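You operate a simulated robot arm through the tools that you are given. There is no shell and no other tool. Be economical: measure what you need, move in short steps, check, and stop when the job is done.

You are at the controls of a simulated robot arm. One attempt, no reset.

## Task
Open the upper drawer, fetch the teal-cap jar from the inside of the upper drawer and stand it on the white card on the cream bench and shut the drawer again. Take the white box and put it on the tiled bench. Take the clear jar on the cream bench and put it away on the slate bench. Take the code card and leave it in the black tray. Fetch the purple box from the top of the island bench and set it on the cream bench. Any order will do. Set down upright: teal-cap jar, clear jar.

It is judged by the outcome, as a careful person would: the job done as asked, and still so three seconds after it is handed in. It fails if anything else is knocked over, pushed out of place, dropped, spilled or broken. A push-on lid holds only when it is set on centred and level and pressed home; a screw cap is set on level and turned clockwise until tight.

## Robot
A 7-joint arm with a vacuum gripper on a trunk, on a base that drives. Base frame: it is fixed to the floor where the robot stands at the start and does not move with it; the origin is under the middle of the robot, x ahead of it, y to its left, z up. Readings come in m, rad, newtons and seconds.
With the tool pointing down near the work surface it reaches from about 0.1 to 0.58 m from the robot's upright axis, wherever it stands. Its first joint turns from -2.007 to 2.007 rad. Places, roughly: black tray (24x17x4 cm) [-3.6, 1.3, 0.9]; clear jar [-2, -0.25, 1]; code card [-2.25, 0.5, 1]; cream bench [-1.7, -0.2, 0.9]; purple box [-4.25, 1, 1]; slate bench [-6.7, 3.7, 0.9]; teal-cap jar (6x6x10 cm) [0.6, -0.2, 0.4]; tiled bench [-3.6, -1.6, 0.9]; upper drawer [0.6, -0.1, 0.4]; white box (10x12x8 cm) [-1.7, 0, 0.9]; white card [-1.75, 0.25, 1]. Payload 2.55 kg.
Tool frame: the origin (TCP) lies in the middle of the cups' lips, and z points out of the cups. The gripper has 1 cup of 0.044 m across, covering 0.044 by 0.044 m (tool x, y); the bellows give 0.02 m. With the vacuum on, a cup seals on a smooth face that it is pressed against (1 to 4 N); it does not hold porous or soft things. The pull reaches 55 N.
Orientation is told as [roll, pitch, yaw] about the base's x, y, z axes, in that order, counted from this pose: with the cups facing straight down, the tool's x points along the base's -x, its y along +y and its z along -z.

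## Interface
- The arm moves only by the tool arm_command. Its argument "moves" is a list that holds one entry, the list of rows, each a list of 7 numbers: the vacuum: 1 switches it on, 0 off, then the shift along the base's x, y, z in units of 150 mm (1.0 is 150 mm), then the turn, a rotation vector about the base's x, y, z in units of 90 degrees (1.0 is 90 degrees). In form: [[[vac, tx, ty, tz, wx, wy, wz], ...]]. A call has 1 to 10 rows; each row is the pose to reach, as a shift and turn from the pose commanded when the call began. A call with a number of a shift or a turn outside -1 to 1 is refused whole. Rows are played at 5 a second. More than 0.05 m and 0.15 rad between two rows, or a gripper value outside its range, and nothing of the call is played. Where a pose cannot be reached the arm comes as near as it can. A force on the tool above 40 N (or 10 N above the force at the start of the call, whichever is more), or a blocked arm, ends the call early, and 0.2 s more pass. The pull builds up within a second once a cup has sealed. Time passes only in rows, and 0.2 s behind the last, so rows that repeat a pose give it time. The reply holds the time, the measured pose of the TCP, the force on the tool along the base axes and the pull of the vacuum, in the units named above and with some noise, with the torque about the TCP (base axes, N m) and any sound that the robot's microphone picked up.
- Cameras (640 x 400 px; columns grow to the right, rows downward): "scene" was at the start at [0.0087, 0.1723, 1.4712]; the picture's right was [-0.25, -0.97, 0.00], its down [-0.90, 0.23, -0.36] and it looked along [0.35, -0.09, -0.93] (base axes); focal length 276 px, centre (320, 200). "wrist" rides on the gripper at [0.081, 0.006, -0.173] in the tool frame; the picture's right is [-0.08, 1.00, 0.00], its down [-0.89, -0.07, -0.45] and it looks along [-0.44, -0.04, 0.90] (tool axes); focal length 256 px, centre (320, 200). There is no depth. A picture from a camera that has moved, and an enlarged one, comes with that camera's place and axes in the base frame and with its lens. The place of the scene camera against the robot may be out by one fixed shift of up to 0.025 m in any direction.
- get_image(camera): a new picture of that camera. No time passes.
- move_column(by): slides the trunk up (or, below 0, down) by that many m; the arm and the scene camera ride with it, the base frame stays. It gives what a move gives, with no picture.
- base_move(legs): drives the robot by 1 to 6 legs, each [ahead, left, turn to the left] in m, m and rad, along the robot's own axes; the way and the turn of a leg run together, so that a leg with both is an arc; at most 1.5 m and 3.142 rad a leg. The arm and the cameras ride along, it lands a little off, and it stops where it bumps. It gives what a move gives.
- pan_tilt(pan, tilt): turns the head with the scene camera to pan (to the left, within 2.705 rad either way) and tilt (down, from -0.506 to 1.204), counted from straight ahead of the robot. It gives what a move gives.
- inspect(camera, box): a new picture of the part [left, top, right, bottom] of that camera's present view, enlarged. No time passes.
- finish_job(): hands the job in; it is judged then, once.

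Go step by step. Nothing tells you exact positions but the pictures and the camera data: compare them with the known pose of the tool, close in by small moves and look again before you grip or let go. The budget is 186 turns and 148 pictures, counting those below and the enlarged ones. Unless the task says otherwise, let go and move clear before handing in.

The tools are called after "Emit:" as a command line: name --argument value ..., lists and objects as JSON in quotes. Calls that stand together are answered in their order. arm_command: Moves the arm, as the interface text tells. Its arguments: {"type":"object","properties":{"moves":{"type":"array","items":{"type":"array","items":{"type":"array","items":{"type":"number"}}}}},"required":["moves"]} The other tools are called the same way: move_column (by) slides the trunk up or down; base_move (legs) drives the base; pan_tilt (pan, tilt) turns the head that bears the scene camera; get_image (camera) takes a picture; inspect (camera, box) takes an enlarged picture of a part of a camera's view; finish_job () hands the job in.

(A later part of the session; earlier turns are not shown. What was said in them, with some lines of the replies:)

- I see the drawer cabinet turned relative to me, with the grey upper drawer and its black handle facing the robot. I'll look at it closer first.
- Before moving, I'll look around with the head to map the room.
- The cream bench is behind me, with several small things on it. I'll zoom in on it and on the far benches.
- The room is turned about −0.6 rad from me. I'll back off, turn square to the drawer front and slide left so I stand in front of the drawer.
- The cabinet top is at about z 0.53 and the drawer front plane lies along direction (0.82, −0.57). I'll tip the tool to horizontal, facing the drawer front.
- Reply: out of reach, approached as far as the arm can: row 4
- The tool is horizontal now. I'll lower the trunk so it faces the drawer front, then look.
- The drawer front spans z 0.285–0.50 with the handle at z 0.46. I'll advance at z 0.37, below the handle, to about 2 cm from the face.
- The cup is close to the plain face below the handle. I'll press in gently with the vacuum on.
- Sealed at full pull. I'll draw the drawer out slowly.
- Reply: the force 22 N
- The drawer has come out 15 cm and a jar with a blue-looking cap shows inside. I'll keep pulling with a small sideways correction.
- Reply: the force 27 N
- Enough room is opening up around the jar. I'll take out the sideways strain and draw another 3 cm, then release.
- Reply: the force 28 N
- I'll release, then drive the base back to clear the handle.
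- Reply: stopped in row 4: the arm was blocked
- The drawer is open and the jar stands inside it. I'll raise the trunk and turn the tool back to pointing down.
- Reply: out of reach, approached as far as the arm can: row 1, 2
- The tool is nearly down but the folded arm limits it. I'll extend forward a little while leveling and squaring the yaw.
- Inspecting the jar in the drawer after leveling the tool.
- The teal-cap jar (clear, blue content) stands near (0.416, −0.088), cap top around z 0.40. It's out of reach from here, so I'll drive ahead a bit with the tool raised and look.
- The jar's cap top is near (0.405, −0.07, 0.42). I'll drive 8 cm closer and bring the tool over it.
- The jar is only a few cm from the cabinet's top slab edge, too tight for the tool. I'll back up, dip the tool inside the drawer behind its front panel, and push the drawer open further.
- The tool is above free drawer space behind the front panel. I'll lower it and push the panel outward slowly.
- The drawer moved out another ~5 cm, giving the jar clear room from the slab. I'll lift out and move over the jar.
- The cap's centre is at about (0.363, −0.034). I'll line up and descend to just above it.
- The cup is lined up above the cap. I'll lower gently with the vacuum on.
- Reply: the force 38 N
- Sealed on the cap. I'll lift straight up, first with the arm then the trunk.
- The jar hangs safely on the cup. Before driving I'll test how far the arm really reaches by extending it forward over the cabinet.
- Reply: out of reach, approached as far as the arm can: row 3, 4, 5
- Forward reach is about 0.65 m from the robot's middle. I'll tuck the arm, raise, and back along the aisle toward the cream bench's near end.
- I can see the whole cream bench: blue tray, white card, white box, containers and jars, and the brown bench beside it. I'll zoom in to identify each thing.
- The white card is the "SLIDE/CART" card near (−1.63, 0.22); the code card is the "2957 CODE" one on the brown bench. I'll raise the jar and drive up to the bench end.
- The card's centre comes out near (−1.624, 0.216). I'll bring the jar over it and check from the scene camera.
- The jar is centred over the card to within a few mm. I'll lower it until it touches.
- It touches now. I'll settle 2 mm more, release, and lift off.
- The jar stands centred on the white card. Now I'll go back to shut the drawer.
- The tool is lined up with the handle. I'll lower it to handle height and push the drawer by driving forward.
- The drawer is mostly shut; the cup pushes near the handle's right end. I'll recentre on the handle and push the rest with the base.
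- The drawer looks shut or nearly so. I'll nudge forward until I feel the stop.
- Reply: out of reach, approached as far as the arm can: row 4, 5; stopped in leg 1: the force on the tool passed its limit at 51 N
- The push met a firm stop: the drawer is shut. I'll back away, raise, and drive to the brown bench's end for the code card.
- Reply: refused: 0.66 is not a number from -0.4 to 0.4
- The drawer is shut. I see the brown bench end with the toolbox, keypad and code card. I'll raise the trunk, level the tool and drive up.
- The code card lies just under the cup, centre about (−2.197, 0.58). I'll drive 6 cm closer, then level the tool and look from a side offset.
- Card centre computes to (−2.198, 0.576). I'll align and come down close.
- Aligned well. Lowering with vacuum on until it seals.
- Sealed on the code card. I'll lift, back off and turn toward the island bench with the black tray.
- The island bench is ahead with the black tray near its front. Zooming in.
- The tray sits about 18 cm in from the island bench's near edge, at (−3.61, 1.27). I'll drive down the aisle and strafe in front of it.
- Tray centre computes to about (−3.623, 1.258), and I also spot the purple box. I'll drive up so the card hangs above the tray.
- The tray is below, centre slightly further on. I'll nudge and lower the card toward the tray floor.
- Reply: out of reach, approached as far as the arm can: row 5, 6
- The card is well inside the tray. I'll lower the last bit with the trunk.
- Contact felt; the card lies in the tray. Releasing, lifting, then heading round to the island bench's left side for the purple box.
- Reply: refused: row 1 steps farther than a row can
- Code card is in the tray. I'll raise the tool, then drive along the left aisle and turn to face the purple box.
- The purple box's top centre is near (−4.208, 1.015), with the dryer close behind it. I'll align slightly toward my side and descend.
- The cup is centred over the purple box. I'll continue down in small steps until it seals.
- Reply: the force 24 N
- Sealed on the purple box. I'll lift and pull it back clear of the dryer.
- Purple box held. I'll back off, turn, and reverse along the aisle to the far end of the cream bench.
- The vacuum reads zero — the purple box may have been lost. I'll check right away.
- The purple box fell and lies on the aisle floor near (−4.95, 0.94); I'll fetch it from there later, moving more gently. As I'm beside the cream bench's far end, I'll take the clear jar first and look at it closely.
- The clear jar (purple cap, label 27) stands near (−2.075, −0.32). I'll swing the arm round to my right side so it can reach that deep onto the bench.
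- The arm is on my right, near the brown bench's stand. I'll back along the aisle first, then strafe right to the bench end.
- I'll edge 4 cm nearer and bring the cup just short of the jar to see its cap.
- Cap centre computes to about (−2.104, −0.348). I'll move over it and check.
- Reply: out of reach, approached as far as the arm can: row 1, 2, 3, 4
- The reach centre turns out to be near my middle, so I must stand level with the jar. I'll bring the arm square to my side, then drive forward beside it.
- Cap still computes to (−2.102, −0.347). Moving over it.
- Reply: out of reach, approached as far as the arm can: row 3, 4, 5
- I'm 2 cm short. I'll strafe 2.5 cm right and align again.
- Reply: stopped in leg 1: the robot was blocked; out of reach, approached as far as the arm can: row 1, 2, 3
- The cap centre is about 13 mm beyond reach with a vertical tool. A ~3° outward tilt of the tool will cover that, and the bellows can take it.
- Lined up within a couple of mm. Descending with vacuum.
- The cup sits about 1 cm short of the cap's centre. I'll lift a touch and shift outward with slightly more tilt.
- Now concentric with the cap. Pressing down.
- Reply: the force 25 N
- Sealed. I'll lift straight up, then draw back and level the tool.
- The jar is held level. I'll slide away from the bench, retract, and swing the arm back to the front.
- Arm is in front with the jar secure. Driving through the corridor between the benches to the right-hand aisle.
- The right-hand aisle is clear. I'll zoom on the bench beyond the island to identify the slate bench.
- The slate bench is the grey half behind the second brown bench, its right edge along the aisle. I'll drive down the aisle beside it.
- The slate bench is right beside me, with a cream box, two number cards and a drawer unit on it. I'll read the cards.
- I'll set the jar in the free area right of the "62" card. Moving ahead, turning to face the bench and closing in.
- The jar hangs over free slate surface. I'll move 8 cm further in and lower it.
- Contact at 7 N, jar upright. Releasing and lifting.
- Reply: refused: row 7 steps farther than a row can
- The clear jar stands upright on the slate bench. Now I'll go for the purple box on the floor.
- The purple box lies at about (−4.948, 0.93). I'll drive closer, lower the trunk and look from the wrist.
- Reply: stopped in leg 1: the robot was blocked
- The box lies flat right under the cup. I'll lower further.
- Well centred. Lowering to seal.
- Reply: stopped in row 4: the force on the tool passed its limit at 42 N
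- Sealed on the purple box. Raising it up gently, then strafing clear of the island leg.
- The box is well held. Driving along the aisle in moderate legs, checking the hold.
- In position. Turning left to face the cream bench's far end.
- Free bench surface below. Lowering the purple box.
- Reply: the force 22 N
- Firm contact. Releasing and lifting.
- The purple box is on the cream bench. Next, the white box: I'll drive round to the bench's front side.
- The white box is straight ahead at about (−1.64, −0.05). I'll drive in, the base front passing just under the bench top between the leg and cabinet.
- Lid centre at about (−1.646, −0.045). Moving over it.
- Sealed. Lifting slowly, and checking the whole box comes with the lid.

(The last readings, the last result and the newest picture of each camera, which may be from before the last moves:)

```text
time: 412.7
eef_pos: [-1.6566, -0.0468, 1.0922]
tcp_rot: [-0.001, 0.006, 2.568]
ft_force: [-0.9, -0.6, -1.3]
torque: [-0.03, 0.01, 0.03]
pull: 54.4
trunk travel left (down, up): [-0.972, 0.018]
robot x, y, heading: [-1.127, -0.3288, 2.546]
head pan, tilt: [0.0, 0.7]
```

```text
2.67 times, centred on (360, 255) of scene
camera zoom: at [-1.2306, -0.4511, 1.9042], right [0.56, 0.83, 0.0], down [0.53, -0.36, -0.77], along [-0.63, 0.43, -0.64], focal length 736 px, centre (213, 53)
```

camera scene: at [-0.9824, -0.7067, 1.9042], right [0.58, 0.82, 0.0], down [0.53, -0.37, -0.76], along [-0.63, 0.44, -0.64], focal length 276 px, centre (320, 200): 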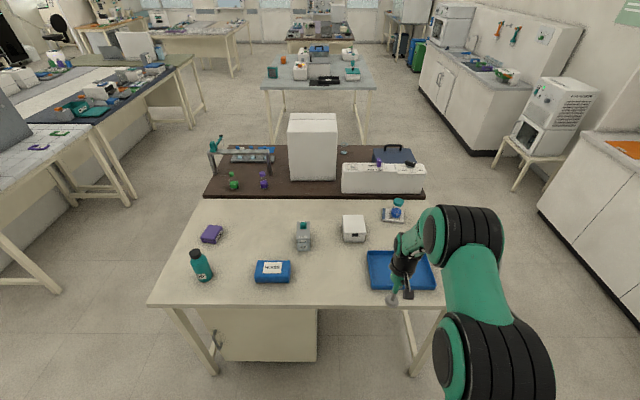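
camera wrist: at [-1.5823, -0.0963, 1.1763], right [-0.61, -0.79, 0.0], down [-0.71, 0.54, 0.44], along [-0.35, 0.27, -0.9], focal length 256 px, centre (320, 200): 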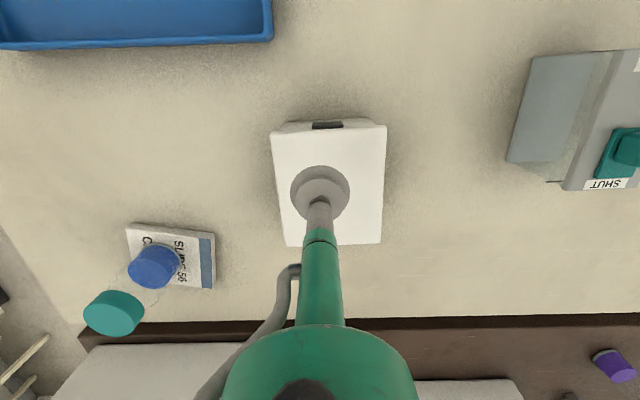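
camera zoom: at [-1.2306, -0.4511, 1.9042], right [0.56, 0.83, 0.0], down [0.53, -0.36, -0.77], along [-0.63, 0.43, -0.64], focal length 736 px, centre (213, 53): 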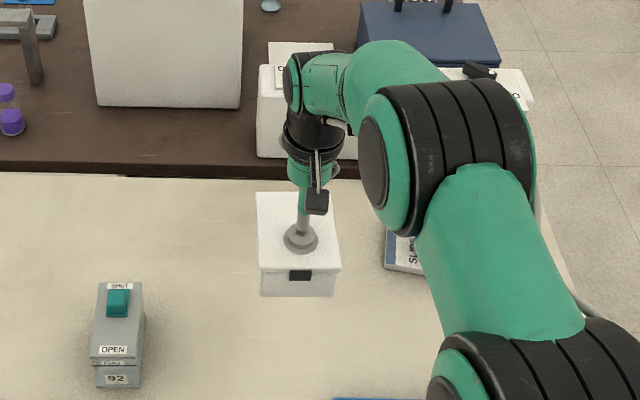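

The whole box is up. I'll back out, tuck the arm and head for the tiled bench.

Emit:
base_move --legs '[[-0.2, 0, 0], [-0.2, 0, 0]]'

Emit:
arm_command --moves '[[[1, 0.18, -0.12, 0.05, 0, 0, 0], [1, 0.36, -0.24, 0.1, 0, 0, 0], [1, 0.54, -0.37, 0.1, 0, 0, 0], [1, 0.717, -0.487, 0.1, 0, 0, 0]]]'

Emit:
base_move --legs '[[0, 0, 0.8], [0, 0, 0.77]]'

Emit:
base_move --legs '[[0.7, 0, 0], [0.75, 0, 0]]'

```text
time: 415.5
eef_pos: [-1.3227, -0.2708, 1.0913]
tcp_rot: [-0.001, 0.005, 2.567]
ft_force: [0.2, -0.2, -1.5]
torque: [-0.02, 0.0, 0.01]
pull: 55.5
trunk travel left (down, up): [-0.972, 0.018]
robot x, y, heading: [-0.7911, -0.5548, 2.55]
head pan, tilt: [0.0, 0.7]
```

```text
time: 416.5
eef_pos: [-1.2184, -0.3465, 1.1075]
tcp_rot: [-0.002, 0.004, 2.567]
ft_force: [1.2, 0.1, -1.9]
torque: [-0.05, 0.0, -0.02]
pull: 55.0
trunk travel left (down, up): [-0.972, 0.018]
robot x, y, heading: [-0.791, -0.5534, 2.544]
head pan, tilt: [0.0, 0.7]
```

```text
time: 421.1
eef_pos: [-0.9978, -0.982, 1.1059]
tcp_rot: [-0.002, 0.005, -2.137]
ft_force: [-0.2, 0.3, -1.2]
torque: [0.02, -0.01, -0.01]
pull: 55.5
trunk travel left (down, up): [-0.972, 0.018]
robot x, y, heading: [-0.7935, -0.5558, -2.157]
head pan, tilt: [0.0, 0.7]
```

```text
time: 428.5
eef_pos: [-1.8025, -2.1718, 1.1055]
tcp_rot: [-0.002, 0.005, -2.149]
ft_force: [-0.3, -0.7, -1.6]
torque: [0.08, -0.03, 0.0]
pull: 54.7
trunk travel left (down, up): [-0.972, 0.018]
robot x, y, heading: [-1.5939, -1.7447, -2.17]
head pan, tilt: [0.0, 0.7]
```

Emit:
base_move --legs '[[0, -0.8, 0], [0, -0.8, 0]]'

Emit:
get_image --camera "scene"

```text
time: 436.7
eef_pos: [-3.1275, -1.2556, 1.1063]
tcp_rot: [-0.002, 0.005, -2.164]
ft_force: [0.6, -0.2, -1.3]
torque: [0.0, -0.01, 0.06]
pull: 55.2
trunk travel left (down, up): [-0.972, 0.018]
robot x, y, heading: [-2.9118, -0.8337, -2.18]
head pan, tilt: [0.0, 0.7]
```

```text
25 pictures are left
camera scene: at [-2.7666, -0.9452, 1.9042], right [-0.82, 0.57, 0.0], down [0.37, 0.53, -0.76], along [-0.44, -0.63, -0.64], focal length 276 px, centre (320, 200)
```

scene: 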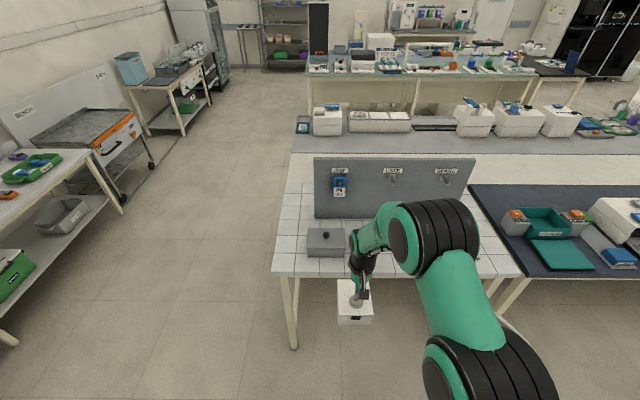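

The tiled bench is ahead; a grey box and hook board are on it. I'll shift right 15 cm and drive in to the free strip in front of the board.

Emit:
base_move --legs '[[0, -0.15, 0], [0.28, 0, 0]]'

Emit:
get_image --camera "wrist"

```text
time: 439.6
eef_pos: [-3.4147, -1.3934, 1.1078]
tcp_rot: [0.0, 0.005, -2.169]
ft_force: [0.3, 0.4, -1.4]
torque: [0.03, -0.04, 0.05]
pull: 54.9
trunk travel left (down, up): [-0.972, 0.018]
robot x, y, heading: [-3.1971, -0.9733, -2.192]
head pan, tilt: [0.0, 0.7]
```

```text
24 pictures are left
camera wrist: at [-3.3634, -1.3307, 1.2802], right [0.78, -0.63, 0.0], down [-0.56, -0.7, 0.44], along [-0.28, -0.34, -0.9], focal length 256 px, centre (320, 200)
```

wrist: 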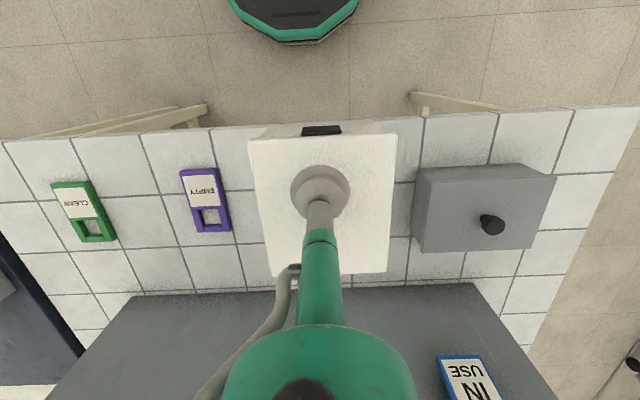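

The spot between the "EMPTY" frame and grey box is free. I'll move 11 cm inward and lower.

Emit:
arm_command --moves '[[[1, -0.14, -0.2, 0, 0, 0, 0], [1, -0.28, -0.4, 0, 0, 0, 0], [1, -0.4, -0.57, 0, 0, 0, 0], [1, -0.4, -0.57, -0.3, 0, 0, 0], [1, -0.4, -0.57, -0.6, 0, 0, 0], [1, -0.4, -0.57, -0.85, 0, 0, 0], [1, -0.4, -0.57, -0.93, 0, 0, 0], [1, -0.4, -0.57, -0.93, 0, 0, 0]]]'

Emit:
get_image --camera "wrist"

```text
time: 441.4
eef_pos: [-3.4747, -1.4773, 0.9697]
tcp_rot: [-0.002, 0.006, -2.17]
ft_force: [0.2, -0.3, -1.1]
torque: [0.04, -0.04, -0.01]
pull: 54.9
trunk travel left (down, up): [-0.972, 0.018]
robot x, y, heading: [-3.1958, -0.9694, -2.187]
head pan, tilt: [0.0, 0.7]
```

```text
23 pictures are left
camera wrist: at [-3.4237, -1.4156, 1.1424], right [0.78, -0.63, 0.0], down [-0.56, -0.7, 0.44], along [-0.28, -0.34, -0.9], focal length 256 px, centre (320, 200)
```

wrist: 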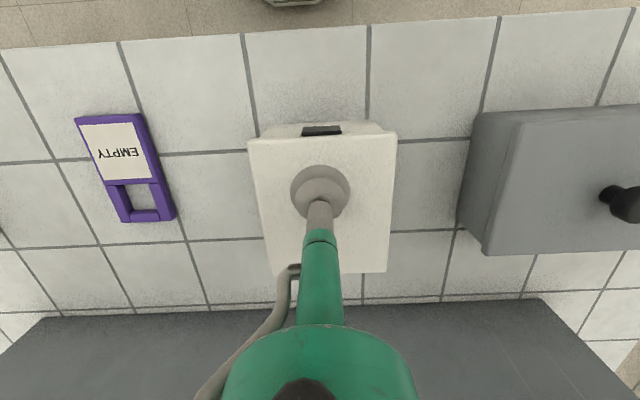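

Emit:
arm_command --moves '[[[1, 0, 0, -0.03, 0, 0, 0], [1, 0, 0, -0.06, 0, 0, 0], [1, 0, 0, -0.06, 0, 0, 0]]]'

Emit:
arm_command --moves '[[[1, 0, 0, -0.02, 0, 0, 0], [1, 0, 0, -0.035, 0, 0, 0], [1, 0, 0, -0.035, 0, 0, 0]]]'

```text
time: 442.2
eef_pos: [-3.4743, -1.4793, 0.9591]
tcp_rot: [-0.002, 0.006, -2.171]
ft_force: [0.1, 0.1, -1.4]
torque: [-0.01, -0.03, -0.03]
pull: 54.7
trunk travel left (down, up): [-0.972, 0.018]
robot x, y, heading: [-3.1937, -0.9746, -2.185]
head pan, tilt: [0.0, 0.7]
```

```text
time: 443.0
eef_pos: [-3.4748, -1.4783, 0.9541]
tcp_rot: [-0.001, 0.005, -2.17]
ft_force: [-0.2, 0.2, -2.2]
torque: [0.05, -0.04, 0.03]
pull: 54.9
trunk travel left (down, up): [-0.972, 0.018]
robot x, y, heading: [-3.1955, -0.9718, -2.183]
head pan, tilt: [0.0, 0.7]
```

Emit:
arm_command --moves '[[[1, 0, 0, -0.02, 0, 0, 0], [1, 0, 0, -0.03, 0, 0, 0], [1, 0, 0, -0.03, 0, 0, 0]]]'

```text
time: 443.8
eef_pos: [-3.4736, -1.4788, 0.9502]
tcp_rot: [-0.001, 0.003, -2.168]
ft_force: [2.0, 0.9, 6.5]
torque: [-0.44, 0.18, 0.02]
pull: 55.0
trunk travel left (down, up): [-0.972, 0.018]
robot x, y, heading: [-3.1962, -0.9717, -2.189]
head pan, tilt: [0.0, 0.7]
```

Contact. Releasing and lifting clear.

Emit:
arm_command --moves '[[[0, 0, 0, 0, 0, 0, 0], [0, 0, 0, 0, 0, 0, 0], [0, 0, 0, 0, 0, 0, 0], [0, 0, 0, 0.05, 0, 0, 0], [0, 0, 0, 0.2, 0, 0, 0], [0, 0, 0, 0.5, 0, 0, 0], [0, 0, 0, 0.8, 0, 0, 0], [0, 0.1, 0.15, 0.95, 0, 0, 0]]]'

Emit:
base_move --legs '[[-0.28, 0, 0]]'

Emit:
get_image --camera "scene"

Emit:
pan_tilt --pan 2.6 --tilt 0.5

Emit:
get_image --camera "scene"

```text
time: 445.6
eef_pos: [-3.4598, -1.4522, 1.0979]
tcp_rot: [-0.001, 0.006, -2.167]
ft_force: [0.5, -0.6, 0.4]
torque: [-0.01, 0.01, -0.02]
pull: 0.0
trunk travel left (down, up): [-0.972, 0.018]
robot x, y, heading: [-3.1946, -0.9701, -2.191]
head pan, tilt: [0.0, 0.7]
```

```text
time: 447.6
eef_pos: [-3.3012, -1.2324, 1.0958]
tcp_rot: [-0.003, 0.008, -2.164]
ft_force: [-0.1, 0.4, 0.1]
torque: [-0.08, 0.01, 0.02]
pull: 0.0
trunk travel left (down, up): [-0.972, 0.018]
robot x, y, heading: [-3.0395, -0.7458, -2.183]
head pan, tilt: [0.0, 0.7]
```

```text
22 pictures are left
camera scene: at [-2.8943, -0.8611, 1.9042], right [-0.82, 0.58, 0.0], down [0.37, 0.53, -0.76], along [-0.44, -0.63, -0.64], focal length 276 px, centre (320, 200)
```

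scene: 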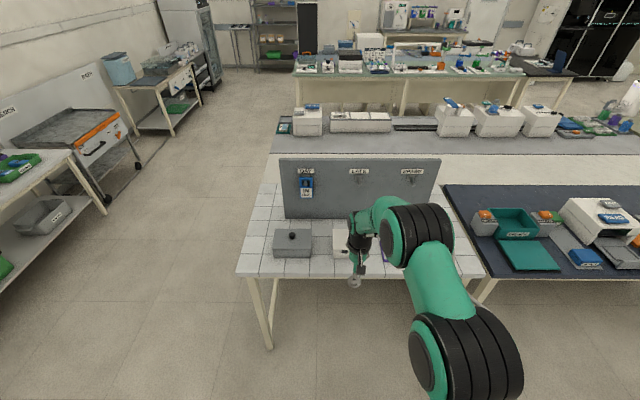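

```text
time: 449.9
eef_pos: [-3.3013, -1.2325, 1.0954]
tcp_rot: [-0.003, 0.005, -2.162]
ft_force: [0.0, 0.0, 0.3]
torque: [0.02, -0.03, -0.05]
pull: 0.1
trunk travel left (down, up): [-0.972, 0.018]
robot x, y, heading: [-3.0369, -0.7524, -2.187]
head pan, tilt: [2.601, 0.499]
```

```text
21 pictures are left
camera scene: at [-2.762, -0.7548, 1.9219], right [0.4, -0.91, 0.0], down [-0.44, -0.19, -0.88], along [0.8, 0.35, -0.48], focal length 276 px, centre (320, 200)
```

scene: 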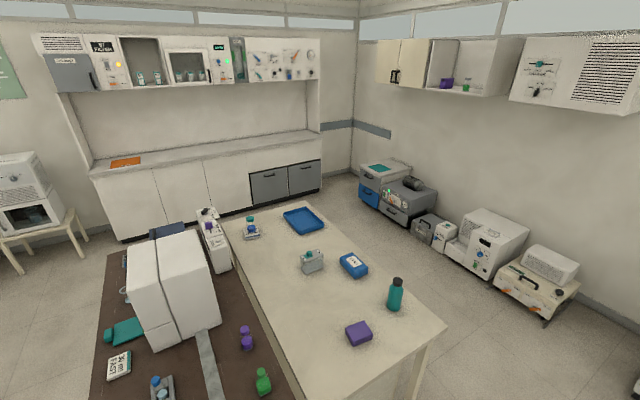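

Everything looks in place. A last zoom on the drawer cabinet and the jar on its card.

Emit:
inspect --camera "scene" --box '[210, 150, 450, 290]'

Emit:
pan_tilt --pan -1.2 --tilt 0.4

Emit:
get_image --camera "scene"

```text
2.67 times, centred on (330, 220) of scene
camera zoom: at [-2.762, -0.7548, 1.9219], right [0.4, -0.91, 0.0], down [-0.44, -0.19, -0.88], along [0.8, 0.35, -0.48], focal length 736 px, centre (293, 147)
```

zoom: 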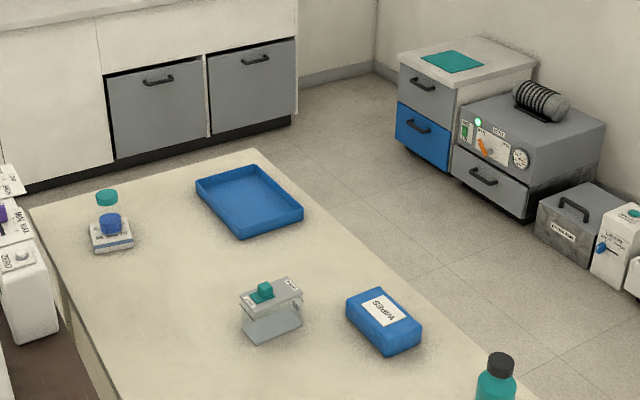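

```text
time: 453.0
eef_pos: [-3.301, -1.2332, 1.0955]
tcp_rot: [-0.002, 0.005, -2.163]
ft_force: [0.1, -0.3, 0.8]
torque: [-0.03, 0.04, 0.0]
pull: 0.1
trunk travel left (down, up): [-0.972, 0.018]
robot x, y, heading: [-3.0363, -0.7473, -2.184]
head pan, tilt: [-1.201, 0.4]
```

```text
19 pictures are left
camera scene: at [-2.9352, -0.7692, 1.931], right [0.24, 0.97, 0.0], down [0.38, -0.09, -0.92], along [-0.89, 0.22, -0.39], focal length 276 px, centre (320, 200)
```

scene: 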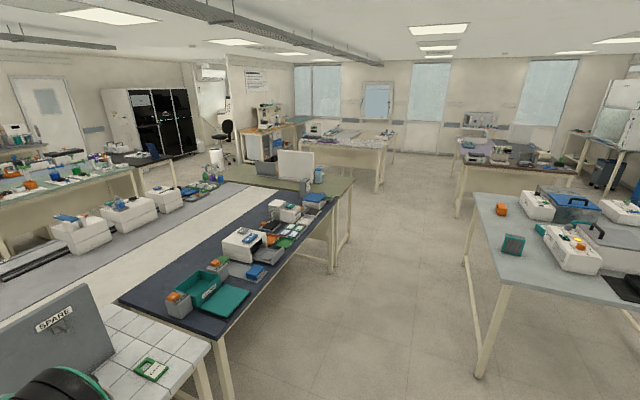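

The drawer is shut, the teal-cap jar stands on its card, and the other pieces are in place with the gripper empty and clear. Handing in.

Emit:
finish_job

```text
The job is handed in.
```

All five tasks ended as asked and I handed the job in, but the purple box fell off the cup on the way and landed on the floor.

- **Teal-cap jar:** it stands upright on the white card on the cream bench, and the upper drawer is shut again.
- **White box:** it is on the tiled bench.
- **Clear jar:** it stands upright on the slate bench.
- **Code card:** it lies in the black tray.
- **Purple box:** it fell in the aisle beside the island bench. I picked it up from the floor and set it on the cream bench. I saw no damage, but I did not look at it closely, and it may not have the same side up as before.

The base bumped the cream bench once and was blocked once beside the island bench. Nothing on either looked disturbed afterwards.
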